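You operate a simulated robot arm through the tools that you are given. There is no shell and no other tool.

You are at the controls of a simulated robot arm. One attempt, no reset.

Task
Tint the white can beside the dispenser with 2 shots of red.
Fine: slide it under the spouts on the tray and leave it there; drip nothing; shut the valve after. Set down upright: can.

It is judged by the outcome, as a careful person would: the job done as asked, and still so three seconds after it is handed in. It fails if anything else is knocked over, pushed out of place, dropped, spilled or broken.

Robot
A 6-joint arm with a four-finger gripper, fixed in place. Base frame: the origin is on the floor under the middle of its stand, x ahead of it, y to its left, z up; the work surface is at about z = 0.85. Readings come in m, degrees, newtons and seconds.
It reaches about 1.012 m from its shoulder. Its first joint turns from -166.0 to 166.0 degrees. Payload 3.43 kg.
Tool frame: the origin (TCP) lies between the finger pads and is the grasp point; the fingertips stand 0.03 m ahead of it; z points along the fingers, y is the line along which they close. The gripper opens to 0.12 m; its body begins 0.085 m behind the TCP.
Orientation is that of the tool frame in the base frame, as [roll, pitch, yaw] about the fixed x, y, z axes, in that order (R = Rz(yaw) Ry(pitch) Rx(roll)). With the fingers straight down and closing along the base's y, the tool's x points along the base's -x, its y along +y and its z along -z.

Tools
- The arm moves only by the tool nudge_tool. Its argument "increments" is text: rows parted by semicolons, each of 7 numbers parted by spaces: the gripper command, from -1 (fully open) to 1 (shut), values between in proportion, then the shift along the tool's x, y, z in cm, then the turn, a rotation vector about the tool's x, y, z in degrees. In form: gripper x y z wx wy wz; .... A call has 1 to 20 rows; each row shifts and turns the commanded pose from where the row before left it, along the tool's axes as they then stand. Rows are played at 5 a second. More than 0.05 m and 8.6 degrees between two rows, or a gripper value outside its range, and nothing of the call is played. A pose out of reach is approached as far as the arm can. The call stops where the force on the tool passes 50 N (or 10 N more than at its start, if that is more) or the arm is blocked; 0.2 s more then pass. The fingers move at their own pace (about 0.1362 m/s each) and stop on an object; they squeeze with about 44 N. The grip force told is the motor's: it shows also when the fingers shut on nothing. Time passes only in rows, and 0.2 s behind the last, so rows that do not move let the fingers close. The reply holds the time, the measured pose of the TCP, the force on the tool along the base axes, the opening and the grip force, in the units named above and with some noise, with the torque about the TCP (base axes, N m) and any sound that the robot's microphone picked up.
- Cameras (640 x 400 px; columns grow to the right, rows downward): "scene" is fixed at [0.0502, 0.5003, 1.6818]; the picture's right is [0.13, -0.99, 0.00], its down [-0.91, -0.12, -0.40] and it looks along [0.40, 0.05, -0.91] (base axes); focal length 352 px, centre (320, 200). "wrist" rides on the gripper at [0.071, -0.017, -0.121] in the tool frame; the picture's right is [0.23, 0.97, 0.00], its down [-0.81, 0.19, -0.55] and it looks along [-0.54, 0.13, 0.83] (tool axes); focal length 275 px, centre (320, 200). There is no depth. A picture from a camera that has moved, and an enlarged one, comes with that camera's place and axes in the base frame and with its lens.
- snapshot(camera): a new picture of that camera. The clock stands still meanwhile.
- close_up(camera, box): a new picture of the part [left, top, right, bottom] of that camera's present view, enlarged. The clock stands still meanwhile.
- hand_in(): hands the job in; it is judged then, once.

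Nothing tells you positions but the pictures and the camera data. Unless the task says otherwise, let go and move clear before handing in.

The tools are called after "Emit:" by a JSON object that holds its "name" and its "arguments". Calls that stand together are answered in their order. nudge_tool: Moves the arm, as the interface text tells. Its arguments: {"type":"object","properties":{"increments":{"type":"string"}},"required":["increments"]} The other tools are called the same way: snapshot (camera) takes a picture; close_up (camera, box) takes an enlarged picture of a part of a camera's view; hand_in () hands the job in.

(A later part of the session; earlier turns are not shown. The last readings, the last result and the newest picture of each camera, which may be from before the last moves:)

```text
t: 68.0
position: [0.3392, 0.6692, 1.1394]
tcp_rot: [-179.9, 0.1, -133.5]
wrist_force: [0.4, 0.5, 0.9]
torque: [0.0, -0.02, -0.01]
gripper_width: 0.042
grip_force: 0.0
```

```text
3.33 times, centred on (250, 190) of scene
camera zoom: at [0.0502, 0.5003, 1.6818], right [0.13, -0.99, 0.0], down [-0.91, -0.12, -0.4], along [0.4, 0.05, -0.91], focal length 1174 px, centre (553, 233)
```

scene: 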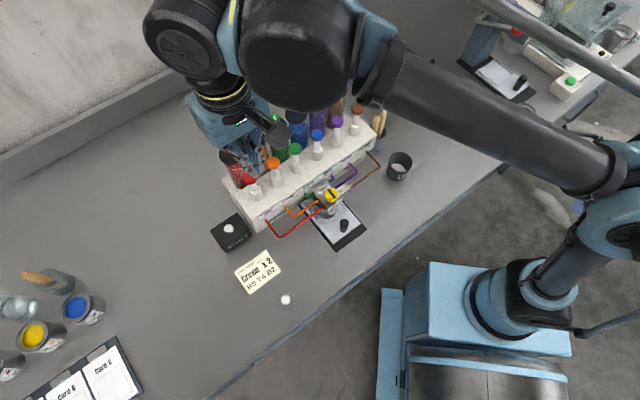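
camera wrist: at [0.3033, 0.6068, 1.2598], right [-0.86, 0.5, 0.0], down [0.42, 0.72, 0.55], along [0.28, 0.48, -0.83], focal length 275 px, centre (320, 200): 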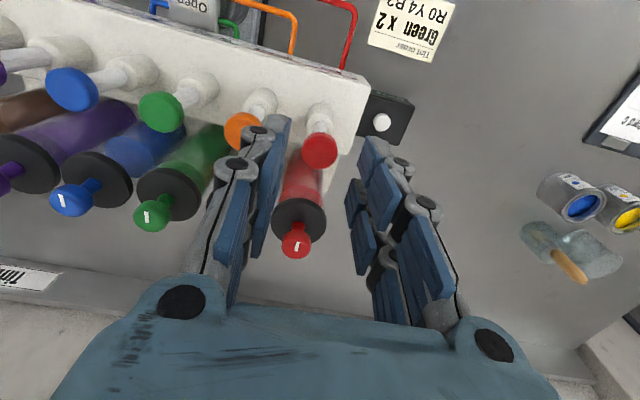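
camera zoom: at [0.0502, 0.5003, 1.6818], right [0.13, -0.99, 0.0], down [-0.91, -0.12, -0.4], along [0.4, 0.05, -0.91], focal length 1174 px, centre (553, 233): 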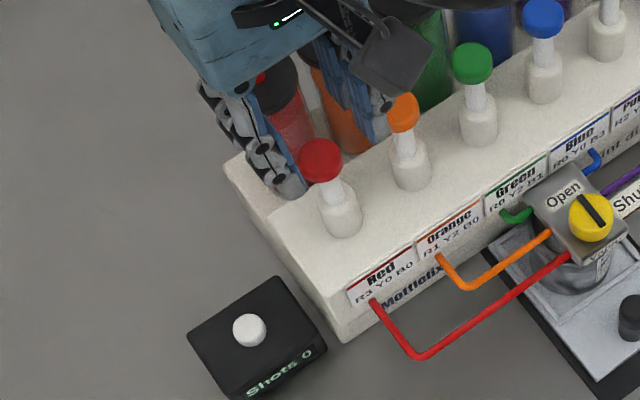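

I have a clear view now: the cap is about 5 mm further toward the bottles. Closing across the row would bring the knuckles too near the orange plunger, so I'll raise a little and turn the tool 90° to grip front-to-back.

Emit:
{"name": "nudge_tool", "arguments": {"increments": "0.3 0 0 -2.5 0 0 0; 0.3 -0.5 0.13 0 0 0 0; 0.3 0 0 0 0 0 8.2; 0.3 0 0 0 0 0 8.2; 0.3 0 0 0 0 0 8.2; 0.3 0 0 0 0 0 8.2; 0.3 0 0 0 0 0 8.2; 0.3 0 0 0 0 0 8.2; 0.3 0 0 0 0 0 8.2; 0.3 0 0 0 0 0 8.2; 0.3 0 0 0 0 0 8.2; 0.3 0 0 0 0 0 8.2; 0.3 0 0 0 0 0 8; 0.3 0 0 0 0 0 0; 0.3 0 0 0 0 0 0"}}

Emit:
{"name": "snapshot", "arguments": {"camera": "wrist"}}

Emit:
{"name": "snapshot", "arguments": {"camera": "scene"}}

```text
t: 71.2
position: [0.342, 0.6747, 1.1651]
tcp_rot: [180.0, 0.1, 136.5]
wrist_force: [-0.5, 0.2, 0.0]
torque: [0.01, 0.03, -0.01]
gripper_width: 0.0416
grip_force: 0.1
```

```text
taken
camera wrist: at [0.279, 0.7125, 1.2844], right [0.5, 0.86, 0.0], down [0.72, -0.42, 0.55], along [0.48, -0.28, -0.83], focal length 275 px, centre (320, 200)
```

wrist: 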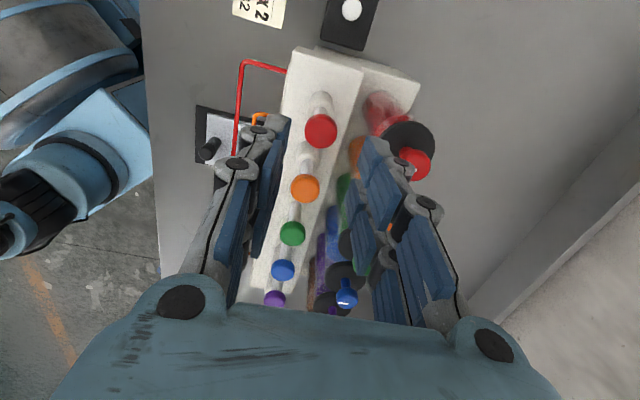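

```text
taken
```

scene: 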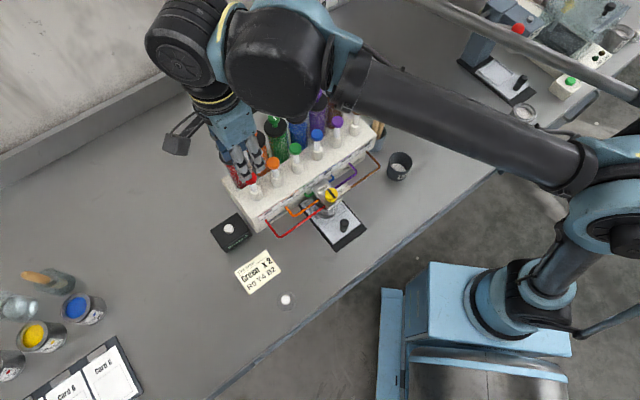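

Emit:
{"name": "close_up", "arguments": {"camera": "wrist", "box": [240, 80, 440, 220]}}

Emit:
{"name": "close_up", "arguments": {"camera": "scene", "box": [205, 130, 295, 250]}}

```text
2.86 times, centred on (340, 150) of wrist
camera zoom: at [0.279, 0.7125, 1.2844], right [0.5, 0.86, 0.0], down [0.72, -0.42, 0.55], along [0.48, -0.28, -0.83], focal length 786 px, centre (263, 343)
```

zoom: 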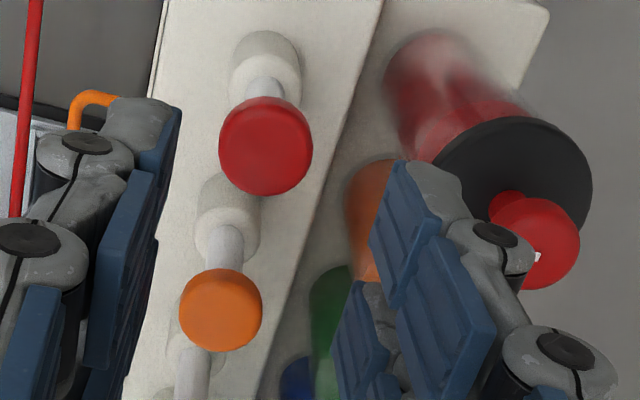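

```text
3.33 times, centred on (250, 190) of scene
camera zoom: at [0.0502, 0.5003, 1.6818], right [0.13, -0.99, 0.0], down [-0.91, -0.12, -0.4], along [0.4, 0.05, -0.91], focal length 1174 px, centre (553, 233)
```

zoom: 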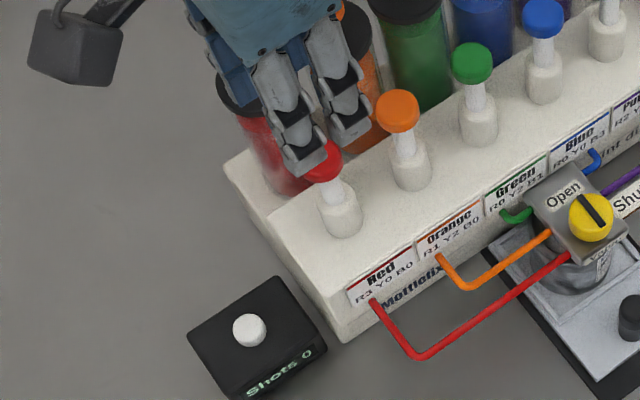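

The cap is centred between the fingers with comfortable clearance on both sides. I'm descending to just above cap level to check.

Emit:
{"name": "nudge_tool", "arguments": {"increments": "0.3 0 0 1.5 0 0 0; 0.3 0 0 1.5 0 0 0; 0.3 0 0 1.2 0 0 0; 0.3 0 0 0 0 0 0; 0.3 0 0 0 0 0 0"}}

Emit:
{"name": "close_up", "arguments": {"camera": "wrist", "box": [220, 80, 440, 240]}}

Emit:
{"name": "close_up", "arguments": {"camera": "scene", "box": [205, 120, 295, 200]}}

```text
t: 72.4
position: [0.3432, 0.6756, 1.1219]
tcp_rot: [179.7, 0.1, 136.5]
wrist_force: [-0.1, 0.2, -0.4]
torque: [0.02, 0.01, 0.01]
gripper_width: 0.0417
grip_force: 0.1
```

```text
2.50 times, centred on (330, 160) of wrist
camera zoom: at [0.2792, 0.7127, 1.2415], right [0.5, 0.86, 0.0], down [0.72, -0.42, 0.55], along [0.48, -0.28, -0.83], focal length 688 px, centre (295, 300)
```

zoom: 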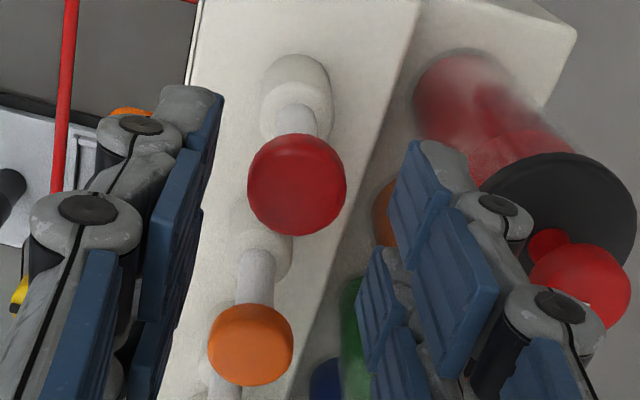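

```text
5.00 times, centred on (250, 160) of scene
camera zoom: at [0.0502, 0.5003, 1.6818], right [0.13, -0.99, 0.0], down [-0.91, -0.12, -0.4], along [0.4, 0.05, -0.91], focal length 1760 px, centre (670, 400)
```

zoom: 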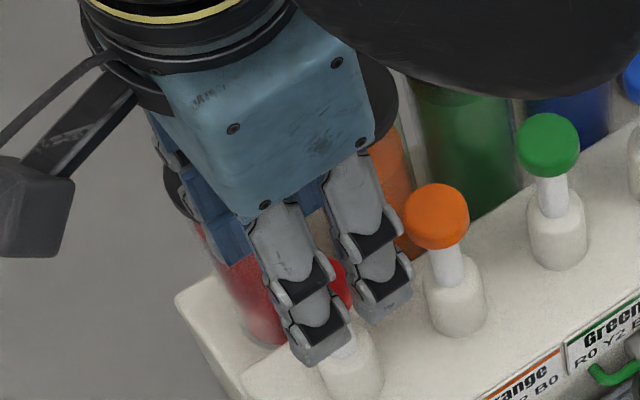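

Clearances to the red bottle's knob and the orange plunger look fine. I'm descending to straddle the cap.

Emit:
{"name": "nudge_tool", "arguments": {"increments": "0.3 0 0 0.8 0 0 0; 0.3 0 0 0.8 0 0 0; 0.3 0 0 0.7 0 0 0; 0.3 0 0 0 0 0 0; 0.3 0 0 0 0 0 0"}}

Emit:
{"name": "close_up", "arguments": {"camera": "wrist", "box": [220, 80, 440, 240]}}

Emit:
{"name": "close_up", "arguments": {"camera": "scene", "box": [205, 120, 295, 200]}}

```text
t: 73.6
position: [0.3405, 0.6746, 1.0996]
tcp_rot: [180.0, 0.2, 136.4]
wrist_force: [-1.0, -0.2, 0.6]
torque: [-0.03, -0.01, 0.01]
gripper_width: 0.042
grip_force: 0.0
```

```text
2.50 times, centred on (330, 160) of wrist
camera zoom: at [0.2788, 0.7125, 1.2191], right [0.5, 0.86, 0.0], down [0.72, -0.42, 0.55], along [0.48, -0.28, -0.83], focal length 688 px, centre (295, 300)
```

zoom: 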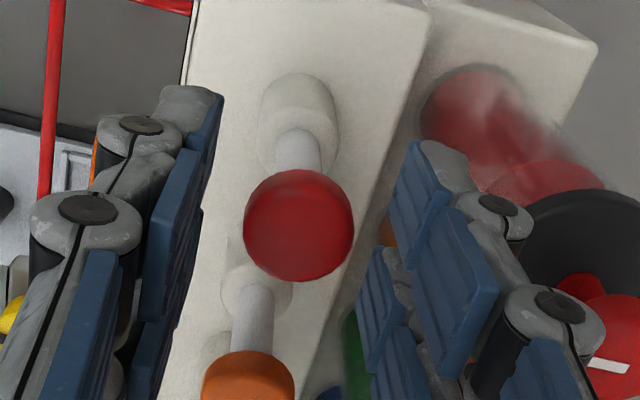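

```text
5.00 times, centred on (250, 160) of scene
camera zoom: at [0.0502, 0.5003, 1.6818], right [0.13, -0.99, 0.0], down [-0.91, -0.12, -0.4], along [0.4, 0.05, -0.91], focal length 1760 px, centre (670, 400)
```

zoom: 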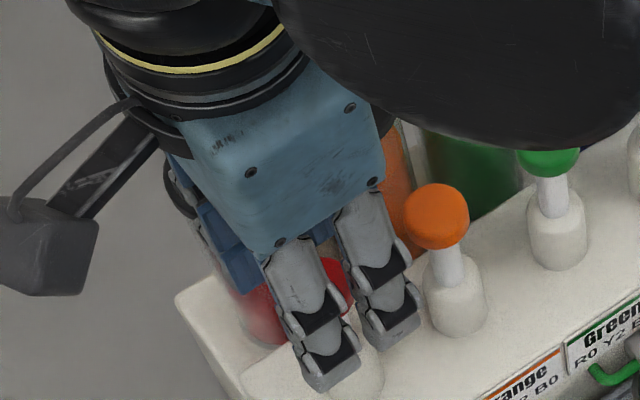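

The cap is centred between the pads. I'm gripping it.

Emit:
{"name": "nudge_tool", "arguments": {"increments": "0.45 0 0 0 0 0 0; 0.7 0 0 0 0 0 0; 0.7 0 0 0 0 0 0; 0.7 0 0 0 0 0 0"}}

Emit:
{"name": "close_up", "arguments": {"camera": "wrist", "box": [220, 80, 440, 240]}}

Emit:
{"name": "close_up", "arguments": {"camera": "scene", "box": [205, 150, 295, 240]}}

```text
t: 74.6
position: [0.3418, 0.6755, 1.0975]
tcp_rot: [180.0, 0.1, 136.4]
wrist_force: [11.8, 9.6, 1.9]
torque: [0.35, -0.39, 0.07]
gripper_width: 0.0231
grip_force: 45.2
```

```text
2.50 times, centred on (330, 160) of wrist
camera zoom: at [0.2798, 0.713, 1.2187], right [0.5, 0.86, 0.0], down [0.72, -0.42, 0.55], along [0.48, -0.28, -0.83], focal length 688 px, centre (295, 300)
```

zoom: 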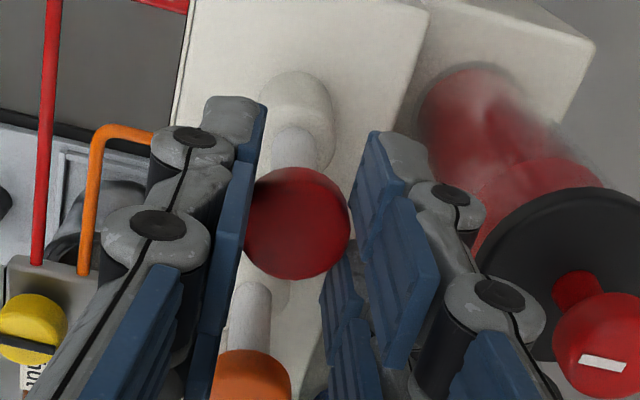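

```text
4.44 times, centred on (250, 195) of scene
camera zoom: at [0.0502, 0.5003, 1.6818], right [0.13, -0.99, 0.0], down [-0.91, -0.12, -0.4], along [0.4, 0.05, -0.91], focal length 1565 px, centre (631, 222)
```

zoom: 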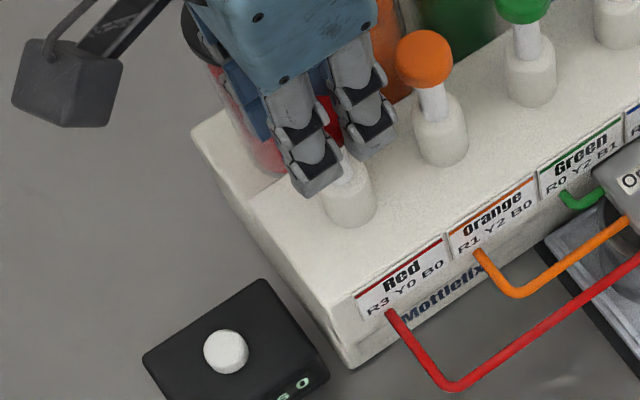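

Gripped. I'm relieving the side load and pressing down in small steps, watching the counter and listening.

Emit:
{"name": "nudge_tool", "arguments": {"increments": "0.7 0 0.06 0 0 0 0; 0.7 0 0 0.4 0 0 0; 0.7 0 0 0.4 0 0 0; 0.7 0 0 0 0 0 0"}}

Emit:
{"name": "close_up", "arguments": {"camera": "scene", "box": [205, 150, 295, 250]}}

Emit:
{"name": "close_up", "arguments": {"camera": "wrist", "box": [220, 80, 440, 240]}}

```text
t: 75.6
position: [0.3422, 0.6743, 1.0889]
tcp_rot: [-180.0, 0.1, 136.4]
wrist_force: [6.8, -2.4, 3.4]
torque: [-0.21, -0.15, -0.04]
gripper_width: 0.0229
grip_force: 45.0
```

```text
4.00 times, centred on (250, 200) of scene
camera zoom: at [0.0502, 0.5003, 1.6818], right [0.13, -0.99, 0.0], down [-0.91, -0.12, -0.4], along [0.4, 0.05, -0.91], focal length 1408 px, centre (600, 200)
```

zoom: 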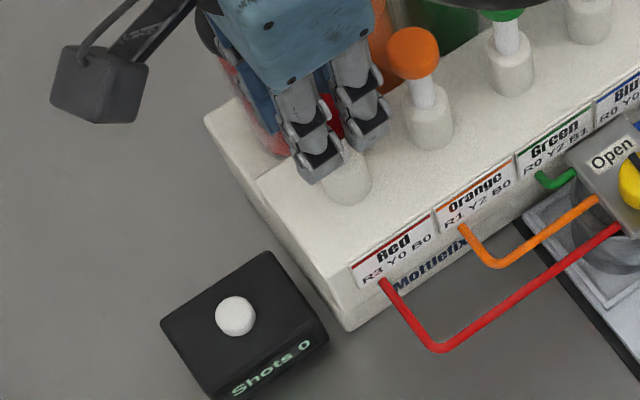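

```text
2.50 times, centred on (330, 160) of wrist
camera zoom: at [0.28, 0.713, 1.2112], right [0.5, 0.86, 0.0], down [0.72, -0.42, 0.55], along [0.48, -0.28, -0.83], focal length 688 px, centre (295, 300)
```

zoom: 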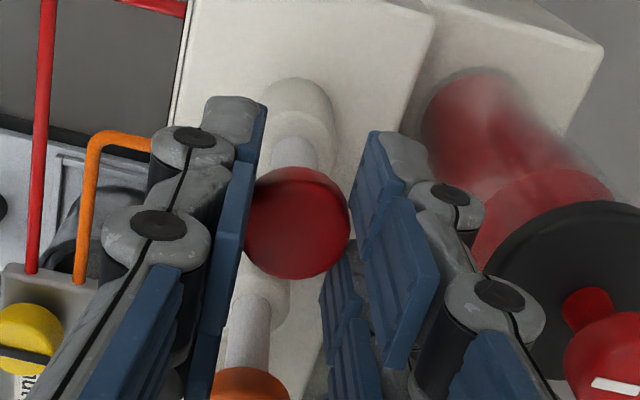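

The plunger moves down with the gripper under a light force. Continuing the stroke.

Emit:
{"name": "nudge_tool", "arguments": {"increments": "0.7 0 0 0.3 0 0 0; 0.7 0 0 0.3 0 0 0; 0.7 0 0 0 0 0 0"}}

Emit:
{"name": "close_up", "arguments": {"camera": "scene", "box": [205, 150, 295, 250]}}

Emit:
{"name": "close_up", "arguments": {"camera": "wrist", "box": [220, 80, 440, 240]}}

```text
t: 76.4
position: [0.3428, 0.6762, 1.0851]
tcp_rot: [179.9, 0.1, 136.5]
wrist_force: [0.4, 4.8, 4.7]
torque: [0.18, 0.03, -0.02]
gripper_width: 0.023
grip_force: 44.6
```

```text
4.00 times, centred on (250, 200) of scene
camera zoom: at [0.0502, 0.5003, 1.6818], right [0.13, -0.99, 0.0], down [-0.91, -0.12, -0.4], along [0.4, 0.05, -0.91], focal length 1408 px, centre (600, 200)
```

zoom: 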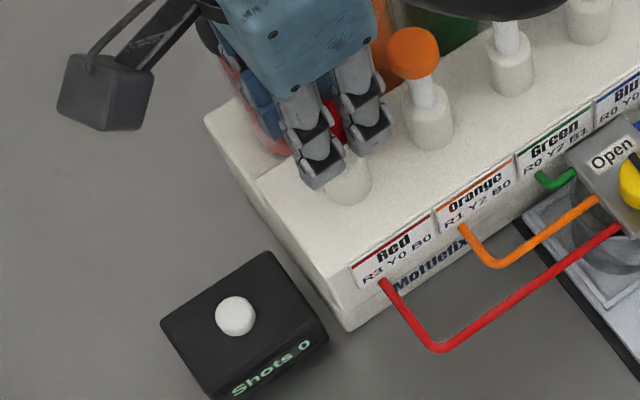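

```text
2.50 times, centred on (330, 160) of wrist
camera zoom: at [0.28, 0.7128, 1.2049], right [0.5, 0.86, 0.0], down [0.72, -0.42, 0.55], along [0.48, -0.28, -0.83], focal length 688 px, centre (295, 300)
```

zoom: 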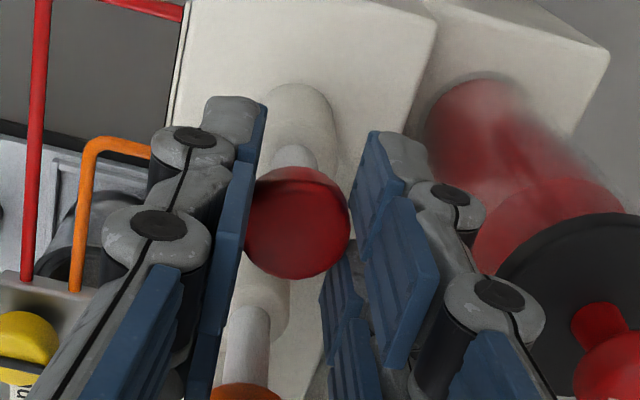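

Emit:
{"name": "nudge_tool", "arguments": {"increments": "0.7 0 0 0.3 0 0 0; 0.7 0 0 0.3 0 0 0; 0.7 0 0 0 0 0 0"}}

Emit:
{"name": "close_up", "arguments": {"camera": "scene", "box": [205, 150, 295, 250]}}

Emit:
{"name": "close_up", "arguments": {"camera": "wrist", "box": [220, 80, 440, 240]}}

```text
t: 77.2
position: [0.344, 0.6751, 1.0793]
tcp_rot: [179.9, 0.1, 136.5]
wrist_force: [6.4, 3.4, 6.4]
torque: [0.12, -0.13, -0.04]
gripper_width: 0.0229
grip_force: 44.9
```

```text
4.00 times, centred on (250, 200) of scene
camera zoom: at [0.0502, 0.5003, 1.6818], right [0.13, -0.99, 0.0], down [-0.91, -0.12, -0.4], along [0.4, 0.05, -0.91], focal length 1408 px, centre (600, 200)
```

zoom: 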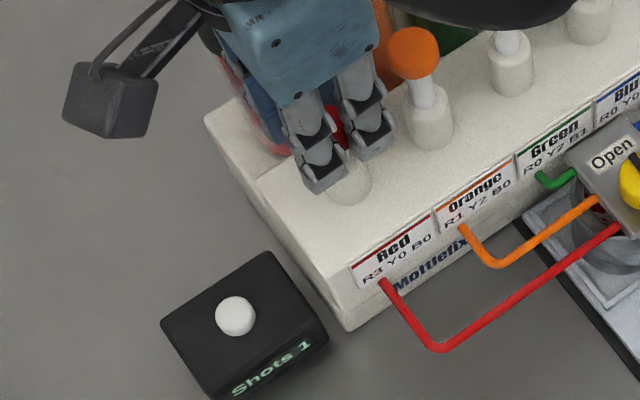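

```text
2.50 times, centred on (330, 160) of wrist
camera zoom: at [0.28, 0.7129, 1.1989], right [0.5, 0.86, 0.0], down [0.72, -0.42, 0.55], along [0.48, -0.28, -0.83], focal length 688 px, centre (295, 300)
```

zoom: 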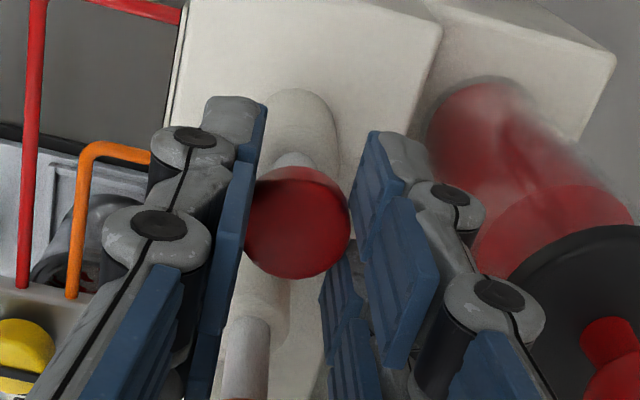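

The counter reads 1. I'm letting the plunger all the way back up before the second shot.

Emit:
{"name": "nudge_tool", "arguments": {"increments": "0.7 0 0 -0.5 0 0 0; 0.7 0 0 -0.5 0 0 0; 0.7 0 0 -0.5 0 0 0; 0.7 0 0 -0.5 0 0 0; 0.7 0 0 0 0 0 0; 0.7 0 0 0 0 0 0; 0.7 0 0 0 0 0 0"}}

Emit:
{"name": "close_up", "arguments": {"camera": "scene", "box": [205, 150, 295, 250]}}

Emit:
{"name": "close_up", "arguments": {"camera": "wrist", "box": [220, 80, 440, 240]}}

Emit:
{"name": "close_up", "arguments": {"camera": "scene", "box": [290, 170, 390, 260]}}

```text
t: 78.8
position: [0.343, 0.6749, 1.0993]
tcp_rot: [179.9, 0.1, 136.5]
wrist_force: [10.6, 1.2, 1.0]
torque: [-0.02, -0.34, -0.03]
gripper_width: 0.0227
grip_force: 45.0
```

```text
4.00 times, centred on (250, 200) of scene
camera zoom: at [0.0502, 0.5003, 1.6818], right [0.13, -0.99, 0.0], down [-0.91, -0.12, -0.4], along [0.4, 0.05, -0.91], focal length 1408 px, centre (600, 200)
```

zoom: 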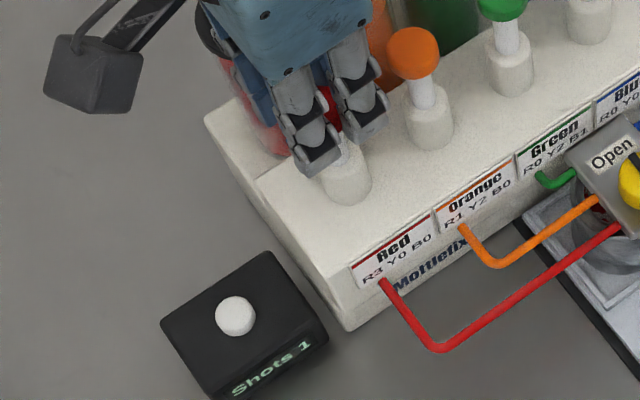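

```text
2.50 times, centred on (330, 160) of wrist
camera zoom: at [0.2801, 0.7128, 1.2187], right [0.5, 0.86, 0.0], down [0.72, -0.42, 0.55], along [0.48, -0.28, -0.83], focal length 688 px, centre (295, 300)
```

zoom: 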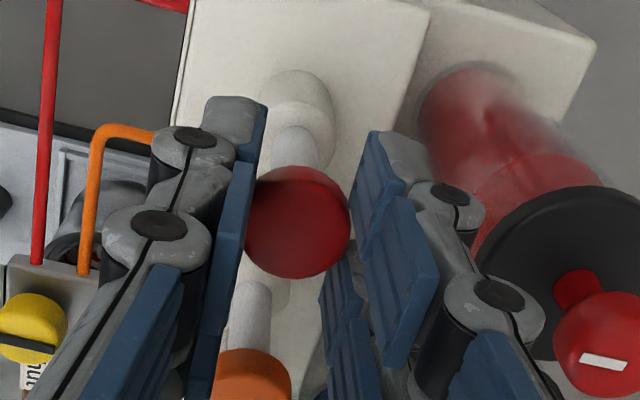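

```text
4.44 times, centred on (340, 215) of scene
camera zoom: at [0.0502, 0.5003, 1.6818], right [0.13, -0.99, 0.0], down [-0.91, -0.12, -0.4], along [0.4, 0.05, -0.91], focal length 1565 px, centre (231, 133)
```

zoom: 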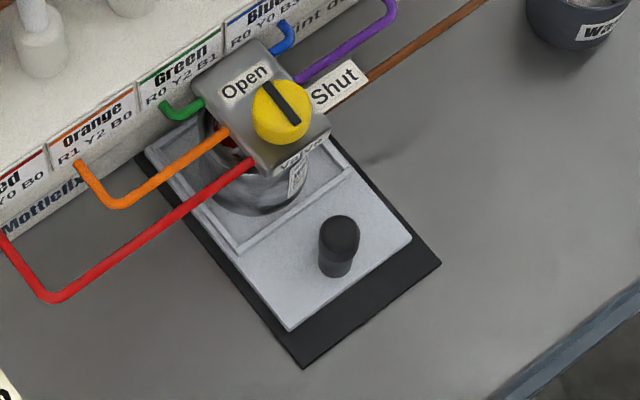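

Red went into the can with nothing outside. Now the second full stroke.

Emit:
{"name": "nudge_tool", "arguments": {"increments": "0.7 0 0 0.5 0 0 0; 0.7 0 0 0.5 0 0 0; 0.7 0 0 0.5 0 0 0; 0.7 0 0 0.6 0 0 0; 0.7 0 0 0 0 0 0; 0.7 0 0 0 0 0 0"}}

Emit:
{"name": "close_up", "arguments": {"camera": "scene", "box": [205, 150, 295, 250]}}

```text
t: 80.2
position: [0.3436, 0.6749, 1.0787]
tcp_rot: [-180.0, 0.1, 136.5]
wrist_force: [10.1, 4.1, 7.7]
torque: [0.12, -0.12, -0.06]
gripper_width: 0.023
grip_force: 45.3
```

```text
4.00 times, centred on (250, 200) of scene
camera zoom: at [0.0502, 0.5003, 1.6818], right [0.13, -0.99, 0.0], down [-0.91, -0.12, -0.4], along [0.4, 0.05, -0.91], focal length 1408 px, centre (600, 200)
```

zoom: 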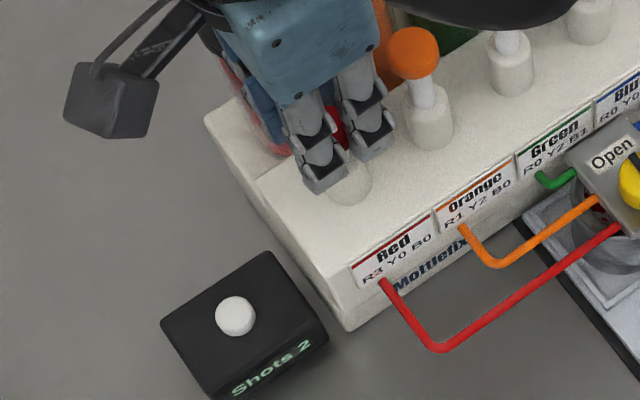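

The counter reads 2, so that's exactly two shots. I'm letting the plunger return to the top, then opening and lifting away.

Emit:
{"name": "nudge_tool", "arguments": {"increments": "0.7 0 0 -0.5 0 0 0; 0.7 0 0 -0.5 0 0 0; 0.7 0 0 -0.5 0 0 0; 0.7 0 0 -0.6 0 0 0; 0.7 0 0 0 0 0 0; 0.5 0 0 0 0 0 0; 0.3 0 0 0 0 0 0; 0.3 0 0 0 0 0 0; 0.3 0 0 -1 0 0 0; 0.3 0 0 -2 0 0 0; 0.3 0 0 -3 0 0 0; 0.3 0 0 -3 0 0 0; 0.3 0 0 -3 0 0 0; 0.3 0 0 0 0 0 0"}}

Emit:
{"name": "close_up", "arguments": {"camera": "scene", "box": [205, 130, 295, 250]}}

Emit:
{"name": "snapshot", "arguments": {"camera": "wrist"}}

Emit:
{"name": "close_up", "arguments": {"camera": "scene", "box": [290, 170, 390, 260]}}

```text
t: 83.2
position: [0.3421, 0.6743, 1.2183]
tcp_rot: [179.9, 0.0, 136.5]
wrist_force: [-0.3, 0.7, 0.6]
torque: [0.0, -0.03, 0.01]
gripper_width: 0.0421
grip_force: 0.1
```

```text
3.33 times, centred on (250, 190) of scene
camera zoom: at [0.0502, 0.5003, 1.6818], right [0.13, -0.99, 0.0], down [-0.91, -0.12, -0.4], along [0.4, 0.05, -0.91], focal length 1174 px, centre (553, 233)
```

zoom: 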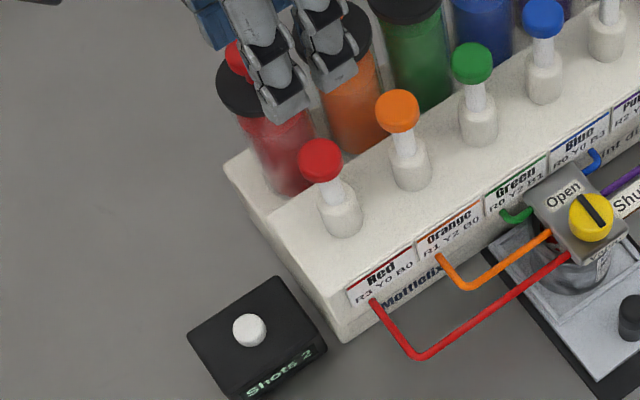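

```text
taken
camera wrist: at [0.2793, 0.7111, 1.339], right [0.5, 0.86, 0.0], down [0.72, -0.42, 0.55], along [0.48, -0.28, -0.83], focal length 275 px, centre (320, 200)
```

wrist: 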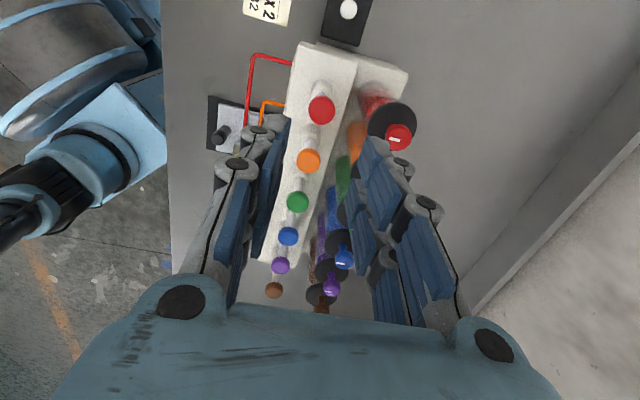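

```text
4.44 times, centred on (340, 215) of scene
camera zoom: at [0.0502, 0.5003, 1.6818], right [0.13, -0.99, 0.0], down [-0.91, -0.12, -0.4], along [0.4, 0.05, -0.91], focal length 1565 px, centre (231, 133)
```

zoom: 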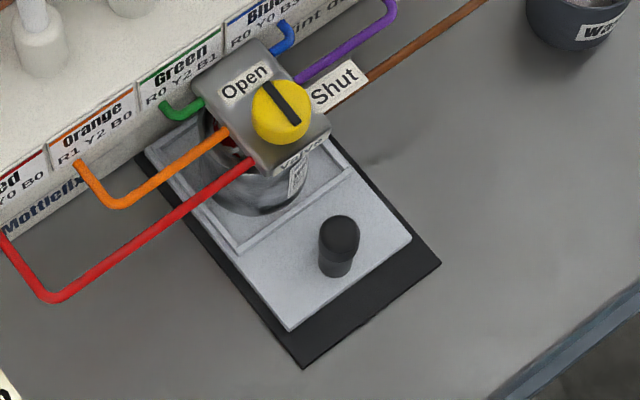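

Two shots are in the can and the plunger is back up. Now I'm returning over the valve to shut it.

Emit:
{"name": "nudge_tool", "arguments": {"increments": "0.25 -3.3 -2.2 0 0 0 0; 0.25 -3.3 -2.2 0 0 0 0; 0.25 -3.3 -2.2 0 0 0 0; 0.25 -3.36 -2.22 0 0 0 0; 0.25 0 0 0 0 0 -8.5; 0.25 0 0 0 0 0 -8.5; 0.25 0 0 0 0 0 -8.5; 0.25 0 0 0 0 0 -8.5; 0.25 0 0 0 0 0 -8.5; 0.25 0 0 0 0 0 -8.5; 0.25 0 0 0 0 0 -8.5; 0.25 0 0 0 0 0 -8.5; 0.25 0 0 0 0 0 -8.5; 0.25 0 0 0 0 0 -8.5; 0.25 0 0 0 0 0 -8.5; 0.25 0 0 0 0 0 -8.5; 0.25 0 0 0 0 0 -8; 0.25 0 0 0 0 0 0; 0.25 0 0 0 0 0 0"}}

Emit:
{"name": "snapshot", "arguments": {"camera": "wrist"}}

Emit:
{"name": "close_up", "arguments": {"camera": "wrist", "box": [240, 60, 400, 200]}}

```text
t: 87.2
position: [0.3802, 0.5185, 1.2192]
tcp_rot: [-179.9, 0.0, -113.6]
wrist_force: [-0.9, -1.0, 0.0]
torque: [-0.03, 0.01, 0.0]
gripper_width: 0.0449
grip_force: 0.0
```

```text
taken
camera wrist: at [0.3658, 0.4476, 1.3394], right [-0.98, 0.18, 0.0], down [0.15, 0.82, 0.55], along [0.1, 0.54, -0.83], focal length 275 px, centre (320, 200)
```

wrist: 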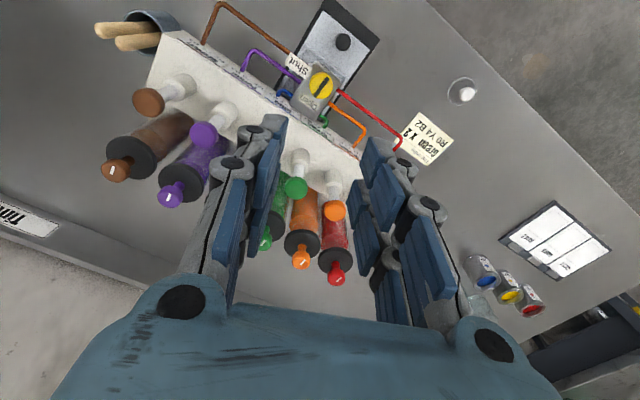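

```text
2.86 times, centred on (320, 130) of wrist
camera zoom: at [0.3658, 0.4476, 1.3394], right [-0.98, 0.18, 0.0], down [0.15, 0.82, 0.55], along [0.1, 0.54, -0.83], focal length 786 px, centre (320, 400)
```

zoom: 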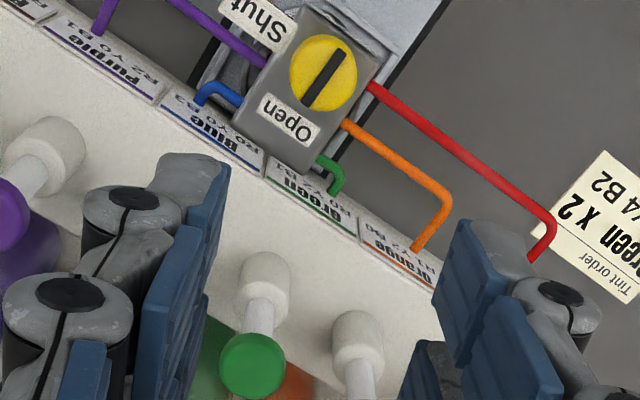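

The knob is about 1.5 mm from the tool axis. I'm correcting and descending toward it.

Emit:
{"name": "nudge_tool", "arguments": {"increments": "0.25 -0.08 0.14 0 0 0 0; 0.25 0 0 4 0 0 0; 0.25 0 0 4 0 0 0; 0.25 0 0 4 0 0 0; 0.25 0 0 4 0 0 0; 0.25 0 0 3 0 0 0; 0.25 0 0 1.5 0 0 0; 0.25 0 0 0 0 0 0; 0.25 0 0 0 0 0 0"}}

Emit:
{"name": "close_up", "arguments": {"camera": "wrist", "box": [220, 80, 420, 220]}}

Emit:
{"name": "close_up", "arguments": {"camera": "scene", "box": [290, 140, 390, 230]}}

```text
t: 89.2
position: [0.3778, 0.5202, 1.013]
tcp_rot: [-179.8, 0.0, -113.6]
wrist_force: [0.2, -1.1, 0.2]
torque: [0.01, 0.0, -0.02]
gripper_width: 0.0452
grip_force: 0.0
```

```text
2.86 times, centred on (320, 150) of wrist
camera zoom: at [0.3651, 0.4487, 1.1334], right [-0.98, 0.18, 0.0], down [0.15, 0.82, 0.55], along [0.1, 0.54, -0.83], focal length 786 px, centre (320, 343)
```

zoom: 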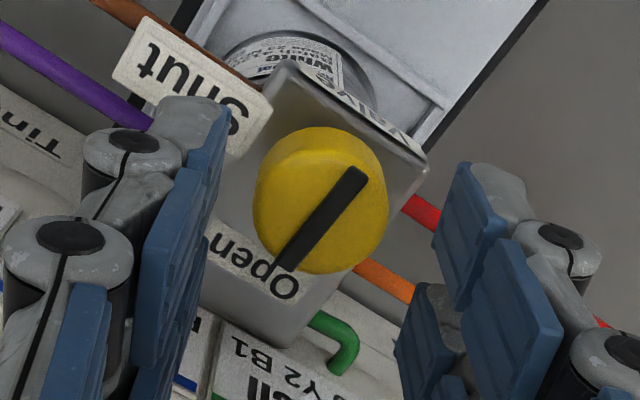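

```text
4.44 times, centred on (340, 185) of scene
camera zoom: at [0.0502, 0.5003, 1.6818], right [0.13, -0.99, 0.0], down [-0.91, -0.12, -0.4], along [0.4, 0.05, -0.91], focal length 1565 px, centre (231, 267)
```

zoom: 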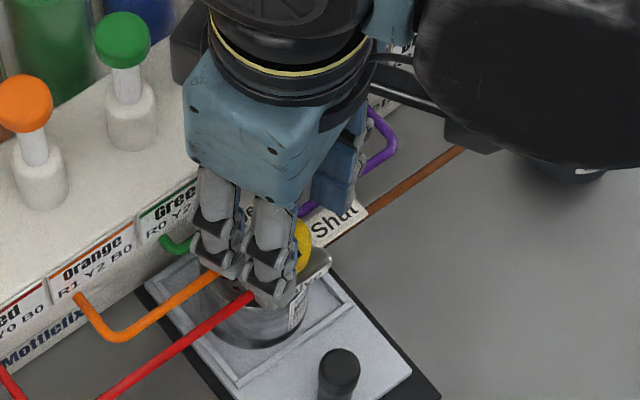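

Centred. I'm lowering around the knob and gripping.

Emit:
{"name": "nudge_tool", "arguments": {"increments": "0.25 0 0 0.9 0 0 0; 0.25 0 0 0.9 0 0 0; 0.25 0 0 0.75 0 0 0; 0.25 0 0 0 0 0 0; 0.25 0 0 0 0 0 0; 0.45 0 0 0 0 0 0; 0.7 0 0 0 0 0 0; 0.7 0 0 0 0 0 0"}}

Emit:
{"name": "close_up", "arguments": {"camera": "wrist", "box": [220, 80, 420, 260]}}

```text
t: 91.0
position: [0.3791, 0.5209, 0.9874]
tcp_rot: [-180.0, 0.0, -113.6]
wrist_force: [11.5, -5.1, -1.2]
torque: [-0.33, -0.41, 0.06]
gripper_width: 0.0288
grip_force: 45.2
```

```text
2.22 times, centred on (320, 170) of wrist
camera zoom: at [0.3658, 0.4495, 1.1086], right [-0.98, 0.18, 0.0], down [0.15, 0.82, 0.55], along [0.1, 0.54, -0.83], focal length 612 px, centre (320, 267)
```

zoom: 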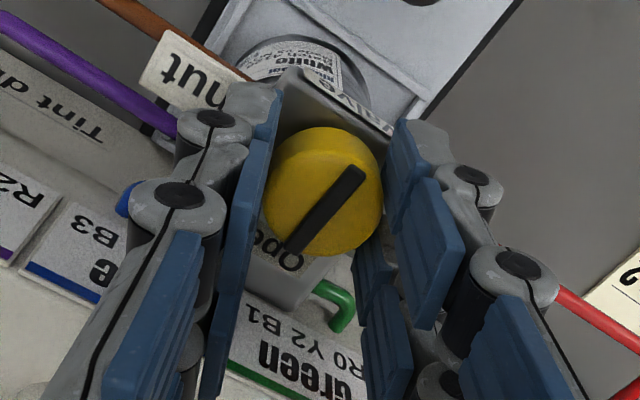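

Gripped. I'm turning clockwise toward Shut.

Emit:
{"name": "nudge_tool", "arguments": {"increments": "0.7 0 -0.04 0 0 0 0; 0.7 0 0 0 0 0 5; 0.7 0 0 0 0 0 6; 0.7 0 0 0 0 0 6; 0.7 0 0 0 0 0 6; 0.7 0 0 0 0 0 0"}}

Emit:
{"name": "close_up", "arguments": {"camera": "wrist", "box": [220, 80, 420, 260]}}

```text
t: 92.4
position: [0.3795, 0.521, 0.9877]
tcp_rot: [-179.9, 0.0, -136.6]
wrist_force: [22.0, -9.2, -13.2]
torque: [-0.2, -0.78, 0.04]
gripper_width: 0.0288
grip_force: 44.8
```

```text
2.22 times, centred on (320, 170) of wrist
camera zoom: at [0.3397, 0.4597, 1.1086], right [-0.84, 0.55, 0.0], down [0.46, 0.7, 0.55], along [0.3, 0.46, -0.83], focal length 612 px, centre (320, 267)
```

zoom: 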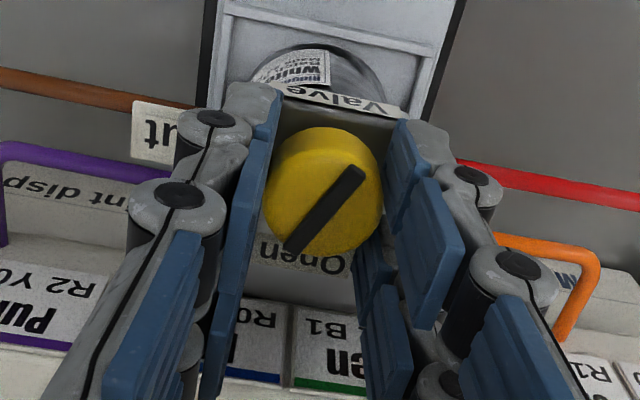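

Emit:
{"name": "nudge_tool", "arguments": {"increments": "0.7 -0.04 -0.07 0 0 0 0; 0.7 0 0 0 0 0 6; 0.7 0 0 0 0 0 6; 0.7 0 0 0 0 0 6; 0.7 0 0 0 0 0 4; 0.7 0 0 0 0 0 0"}}

Emit:
{"name": "close_up", "arguments": {"camera": "wrist", "box": [220, 80, 420, 260]}}

```text
t: 93.9
position: [0.3707, 0.516, 0.993]
tcp_rot: [-179.3, 0.9, -158.8]
wrist_force: [42.8, -38.9, -23.1]
torque: [-0.71, -1.25, -0.3]
gripper_width: 0.0294
grip_force: 45.4
stopped in row 6: the force on the tool passed its limit at 51 N (the readings are from after the stop); the commanded pose is now the measured one
```

```text
2.22 times, centred on (320, 170) of wrist
camera zoom: at [0.3088, 0.4758, 1.112], right [-0.57, 0.82, -0.02], down [0.68, 0.48, 0.56], along [0.47, 0.31, -0.83], focal length 612 px, centre (320, 267)
```

zoom: 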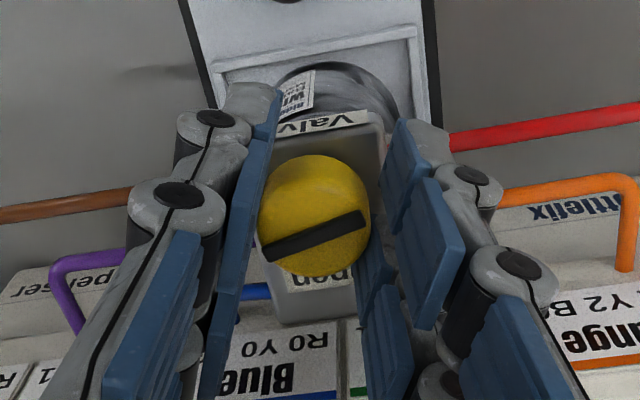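

The grip slipped sideways and the arm stopped on force, though the pointer has come most of the way to Shut. I'm opening the fingers to relieve the load, then checking.

Emit:
{"name": "nudge_tool", "arguments": {"increments": "0.45 0 0 0 0 0 0; 0.25 0 0 0 0 0 0; 0.25 0 0 0 0 0 0"}}

Emit:
{"name": "close_up", "arguments": {"camera": "wrist", "box": [220, 60, 420, 260]}}

Emit:
{"name": "close_up", "arguments": {"camera": "scene", "box": [290, 150, 390, 240]}}

```text
t: 94.7
position: [0.3676, 0.52, 0.9934]
tcp_rot: [-179.6, 0.7, -158.5]
wrist_force: [-0.8, -0.4, 0.6]
torque: [-0.02, 0.0, 0.0]
gripper_width: 0.0451
grip_force: 0.1
```

```text
2.00 times, centred on (320, 160) of wrist
camera zoom: at [0.3056, 0.4788, 1.1127], right [-0.57, 0.82, -0.01], down [0.68, 0.48, 0.56], along [0.47, 0.31, -0.83], focal length 551 px, centre (320, 280)
```

zoom: 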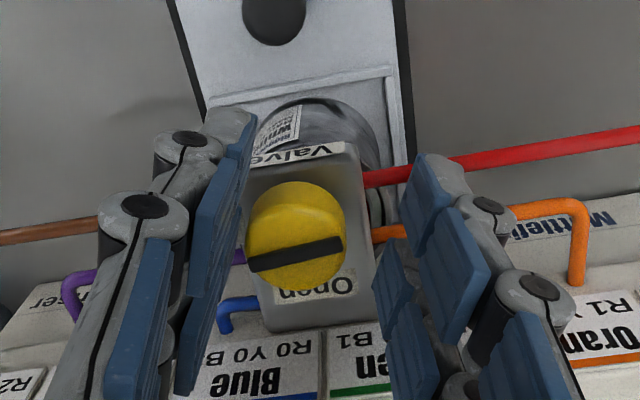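

```text
4.44 times, centred on (340, 195) of scene
camera zoom: at [0.0502, 0.5003, 1.6818], right [0.13, -0.99, 0.0], down [-0.91, -0.12, -0.4], along [0.4, 0.05, -0.91], focal length 1565 px, centre (231, 222)
```

zoom: 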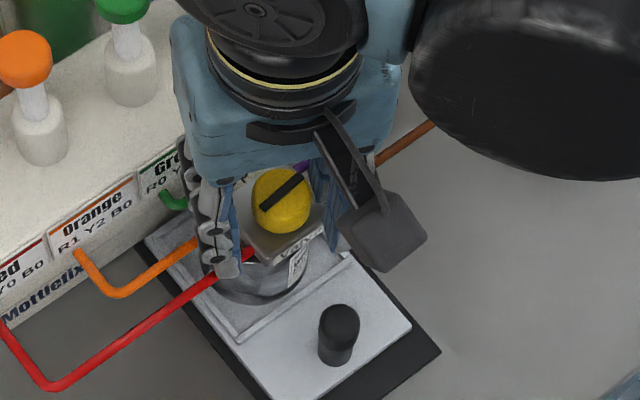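

The pointer is within a few degrees of Shut. I'm re-levelling and re-centring on the knob with the fingers open, turning back to a neutral angle, and looking again.

Emit:
{"name": "nudge_tool", "arguments": {"increments": "0.25 -0.5 -0.25 0 -0.4 0.7 0; 0.25 -0.5 -0.25 0 0 0 0; 0.25 0 0 0 0 0 0; 0.25 0 0 0 0 0 -6; 0.25 0 0 0 0 0 -7; 0.25 0 0 0 0 0 -7; 0.25 0 0 0 0 0 0; 0.25 0 0 0 0 0 0"}}

Emit:
{"name": "close_up", "arguments": {"camera": "wrist", "box": [220, 60, 420, 260]}}

Emit:
{"name": "close_up", "arguments": {"camera": "scene", "box": [290, 150, 390, 240]}}

```text
t: 96.5
position: [0.378, 0.5191, 0.9922]
tcp_rot: [-179.9, 0.0, -138.4]
wrist_force: [0.9, -0.1, -0.3]
torque: [0.0, 0.0, -0.01]
gripper_width: 0.0448
grip_force: 0.0
```

```text
2.00 times, centred on (320, 160) of wrist
camera zoom: at [0.336, 0.4594, 1.1133], right [-0.82, 0.58, 0.0], down [0.48, 0.68, 0.55], along [0.32, 0.45, -0.83], focal length 551 px, centre (320, 280)
```

zoom: 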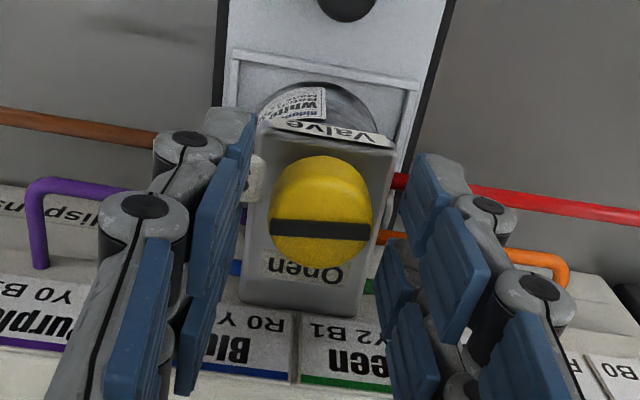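

```text
4.44 times, centred on (340, 195) of scene
camera zoom: at [0.0502, 0.5003, 1.6818], right [0.13, -0.99, 0.0], down [-0.91, -0.12, -0.4], along [0.4, 0.05, -0.91], focal length 1565 px, centre (231, 222)
```

zoom: 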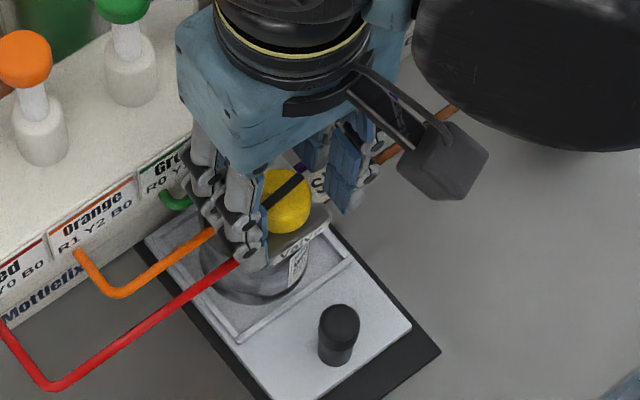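

The pointer is about 5° short of Shut. I'm lowering slightly, gripping, and finishing the turn gently until it meets the stop.

Emit:
{"name": "nudge_tool", "arguments": {"increments": "0.25 -0.1 0 0.5 0 0 0; 0.25 0 0 0 0 0 0; 0.45 0 0 0 0 0 0; 0.7 0 0 0 0 0 0; 0.7 0 0 0 0 0 0; 0.7 0 0 0 0 0 3; 0.7 0 0 0 0 0 2; 0.7 0 0 0 0 0 0"}}

Emit:
{"name": "close_up", "arguments": {"camera": "wrist", "box": [220, 60, 420, 260]}}

```text
t: 98.3
position: [0.3782, 0.5195, 0.9885]
tcp_rot: [-180.0, 0.0, -143.6]
wrist_force: [-8.0, -0.4, 9.7]
torque: [-0.13, 0.24, 0.02]
gripper_width: 0.0287
grip_force: 45.3
```

```text
2.00 times, centred on (320, 160) of wrist
camera zoom: at [0.3316, 0.4635, 1.1085], right [-0.76, 0.65, 0.0], down [0.54, 0.64, 0.55], along [0.36, 0.42, -0.83], focal length 551 px, centre (320, 280)
```

zoom: 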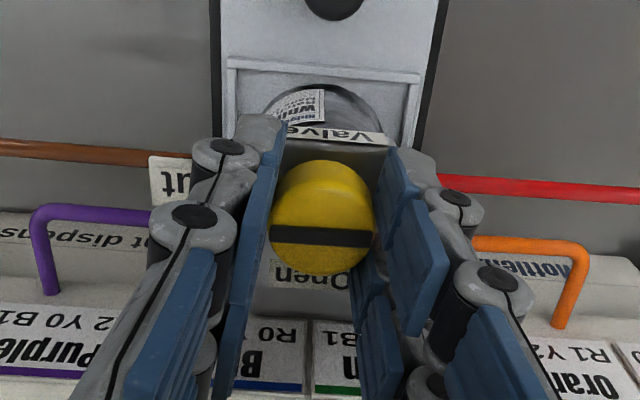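

Emit:
{"name": "nudge_tool", "arguments": {"increments": "0.7 0 0 0 0 0 2; 0.7 0 0 0 0 0 2; 0.7 0 0 0 0 0 0"}}

Emit:
{"name": "close_up", "arguments": {"camera": "wrist", "box": [220, 60, 420, 260]}}

```text
t: 99.1
position: [0.3777, 0.5188, 0.9874]
tcp_rot: [180.0, 0.0, -147.6]
wrist_force: [-20.0, -16.5, -1.8]
torque: [-0.48, 0.51, 0.76]
gripper_width: 0.0286
grip_force: 44.9
```

```text
2.00 times, centred on (320, 160) of wrist
camera zoom: at [0.3276, 0.4666, 1.1085], right [-0.72, 0.7, 0.0], down [0.58, 0.6, 0.55], along [0.39, 0.4, -0.83], focal length 551 px, centre (320, 280)
```

zoom: 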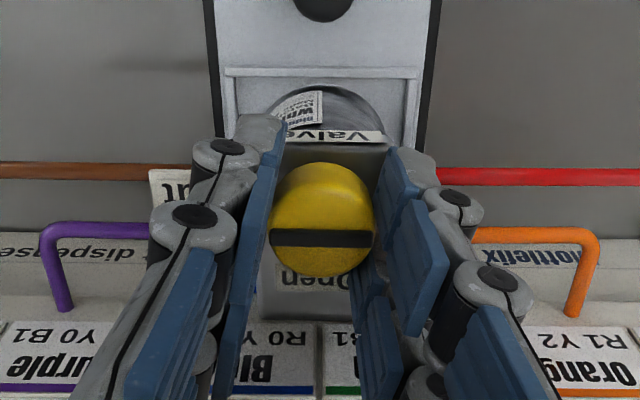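

The torque shows the Shut stop is reached. I'm releasing and rising.

Emit:
{"name": "nudge_tool", "arguments": {"increments": "0.5 0 0 0 0 0 0; 0.25 0 0 0 0 0 0; 0.25 0 0 0 0 0 0; 0.25 0 0 -1 0 0 0; 0.25 0 0 -2 0 0 0; 0.25 0 0 -3 0 0 0; 0.25 0 0 -3 0 0 0; 0.25 0 0 -3 0 0 0; 0.25 0 0 0 0 0 0; 0.25 0 0 0 0 0 0"}}

Emit:
{"name": "snapshot", "arguments": {"camera": "wrist"}}

Emit:
{"name": "close_up", "arguments": {"camera": "wrist", "box": [240, 40, 400, 200]}}

Emit:
{"name": "close_up", "arguments": {"camera": "scene", "box": [290, 150, 390, 240]}}

```text
t: 101.3
position: [0.3791, 0.519, 1.107]
tcp_rot: [179.9, 0.0, -147.6]
wrist_force: [0.4, -0.2, -0.4]
torque: [0.01, -0.03, 0.0]
gripper_width: 0.0449
grip_force: 0.1
```

```text
taken
camera wrist: at [0.3281, 0.4667, 1.228], right [-0.72, 0.7, 0.0], down [0.58, 0.6, 0.55], along [0.39, 0.4, -0.83], focal length 275 px, centre (320, 200)
```

wrist: 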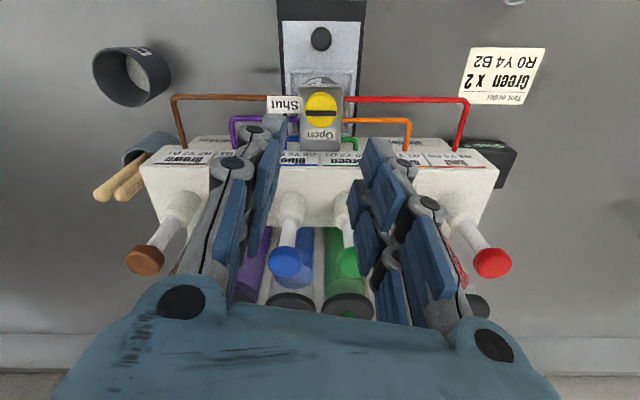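

```text
2.50 times, centred on (320, 120) of wrist
camera zoom: at [0.3281, 0.4667, 1.228], right [-0.72, 0.7, 0.0], down [0.58, 0.6, 0.55], along [0.39, 0.4, -0.83], focal length 688 px, centre (320, 400)
```

zoom: 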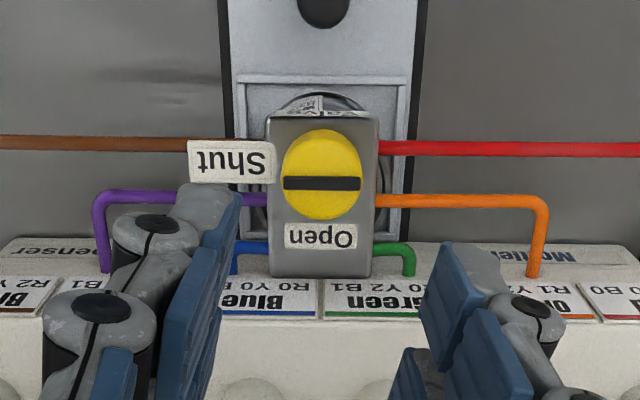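

```text
4.44 times, centred on (340, 195) of scene
camera zoom: at [0.0502, 0.5003, 1.6818], right [0.13, -0.99, 0.0], down [-0.91, -0.12, -0.4], along [0.4, 0.05, -0.91], focal length 1565 px, centre (231, 222)
```

zoom: 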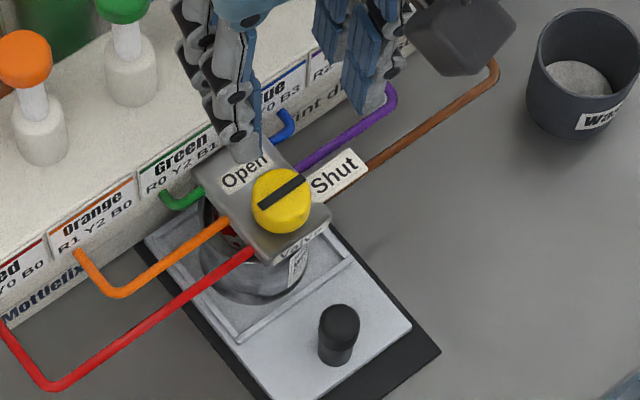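

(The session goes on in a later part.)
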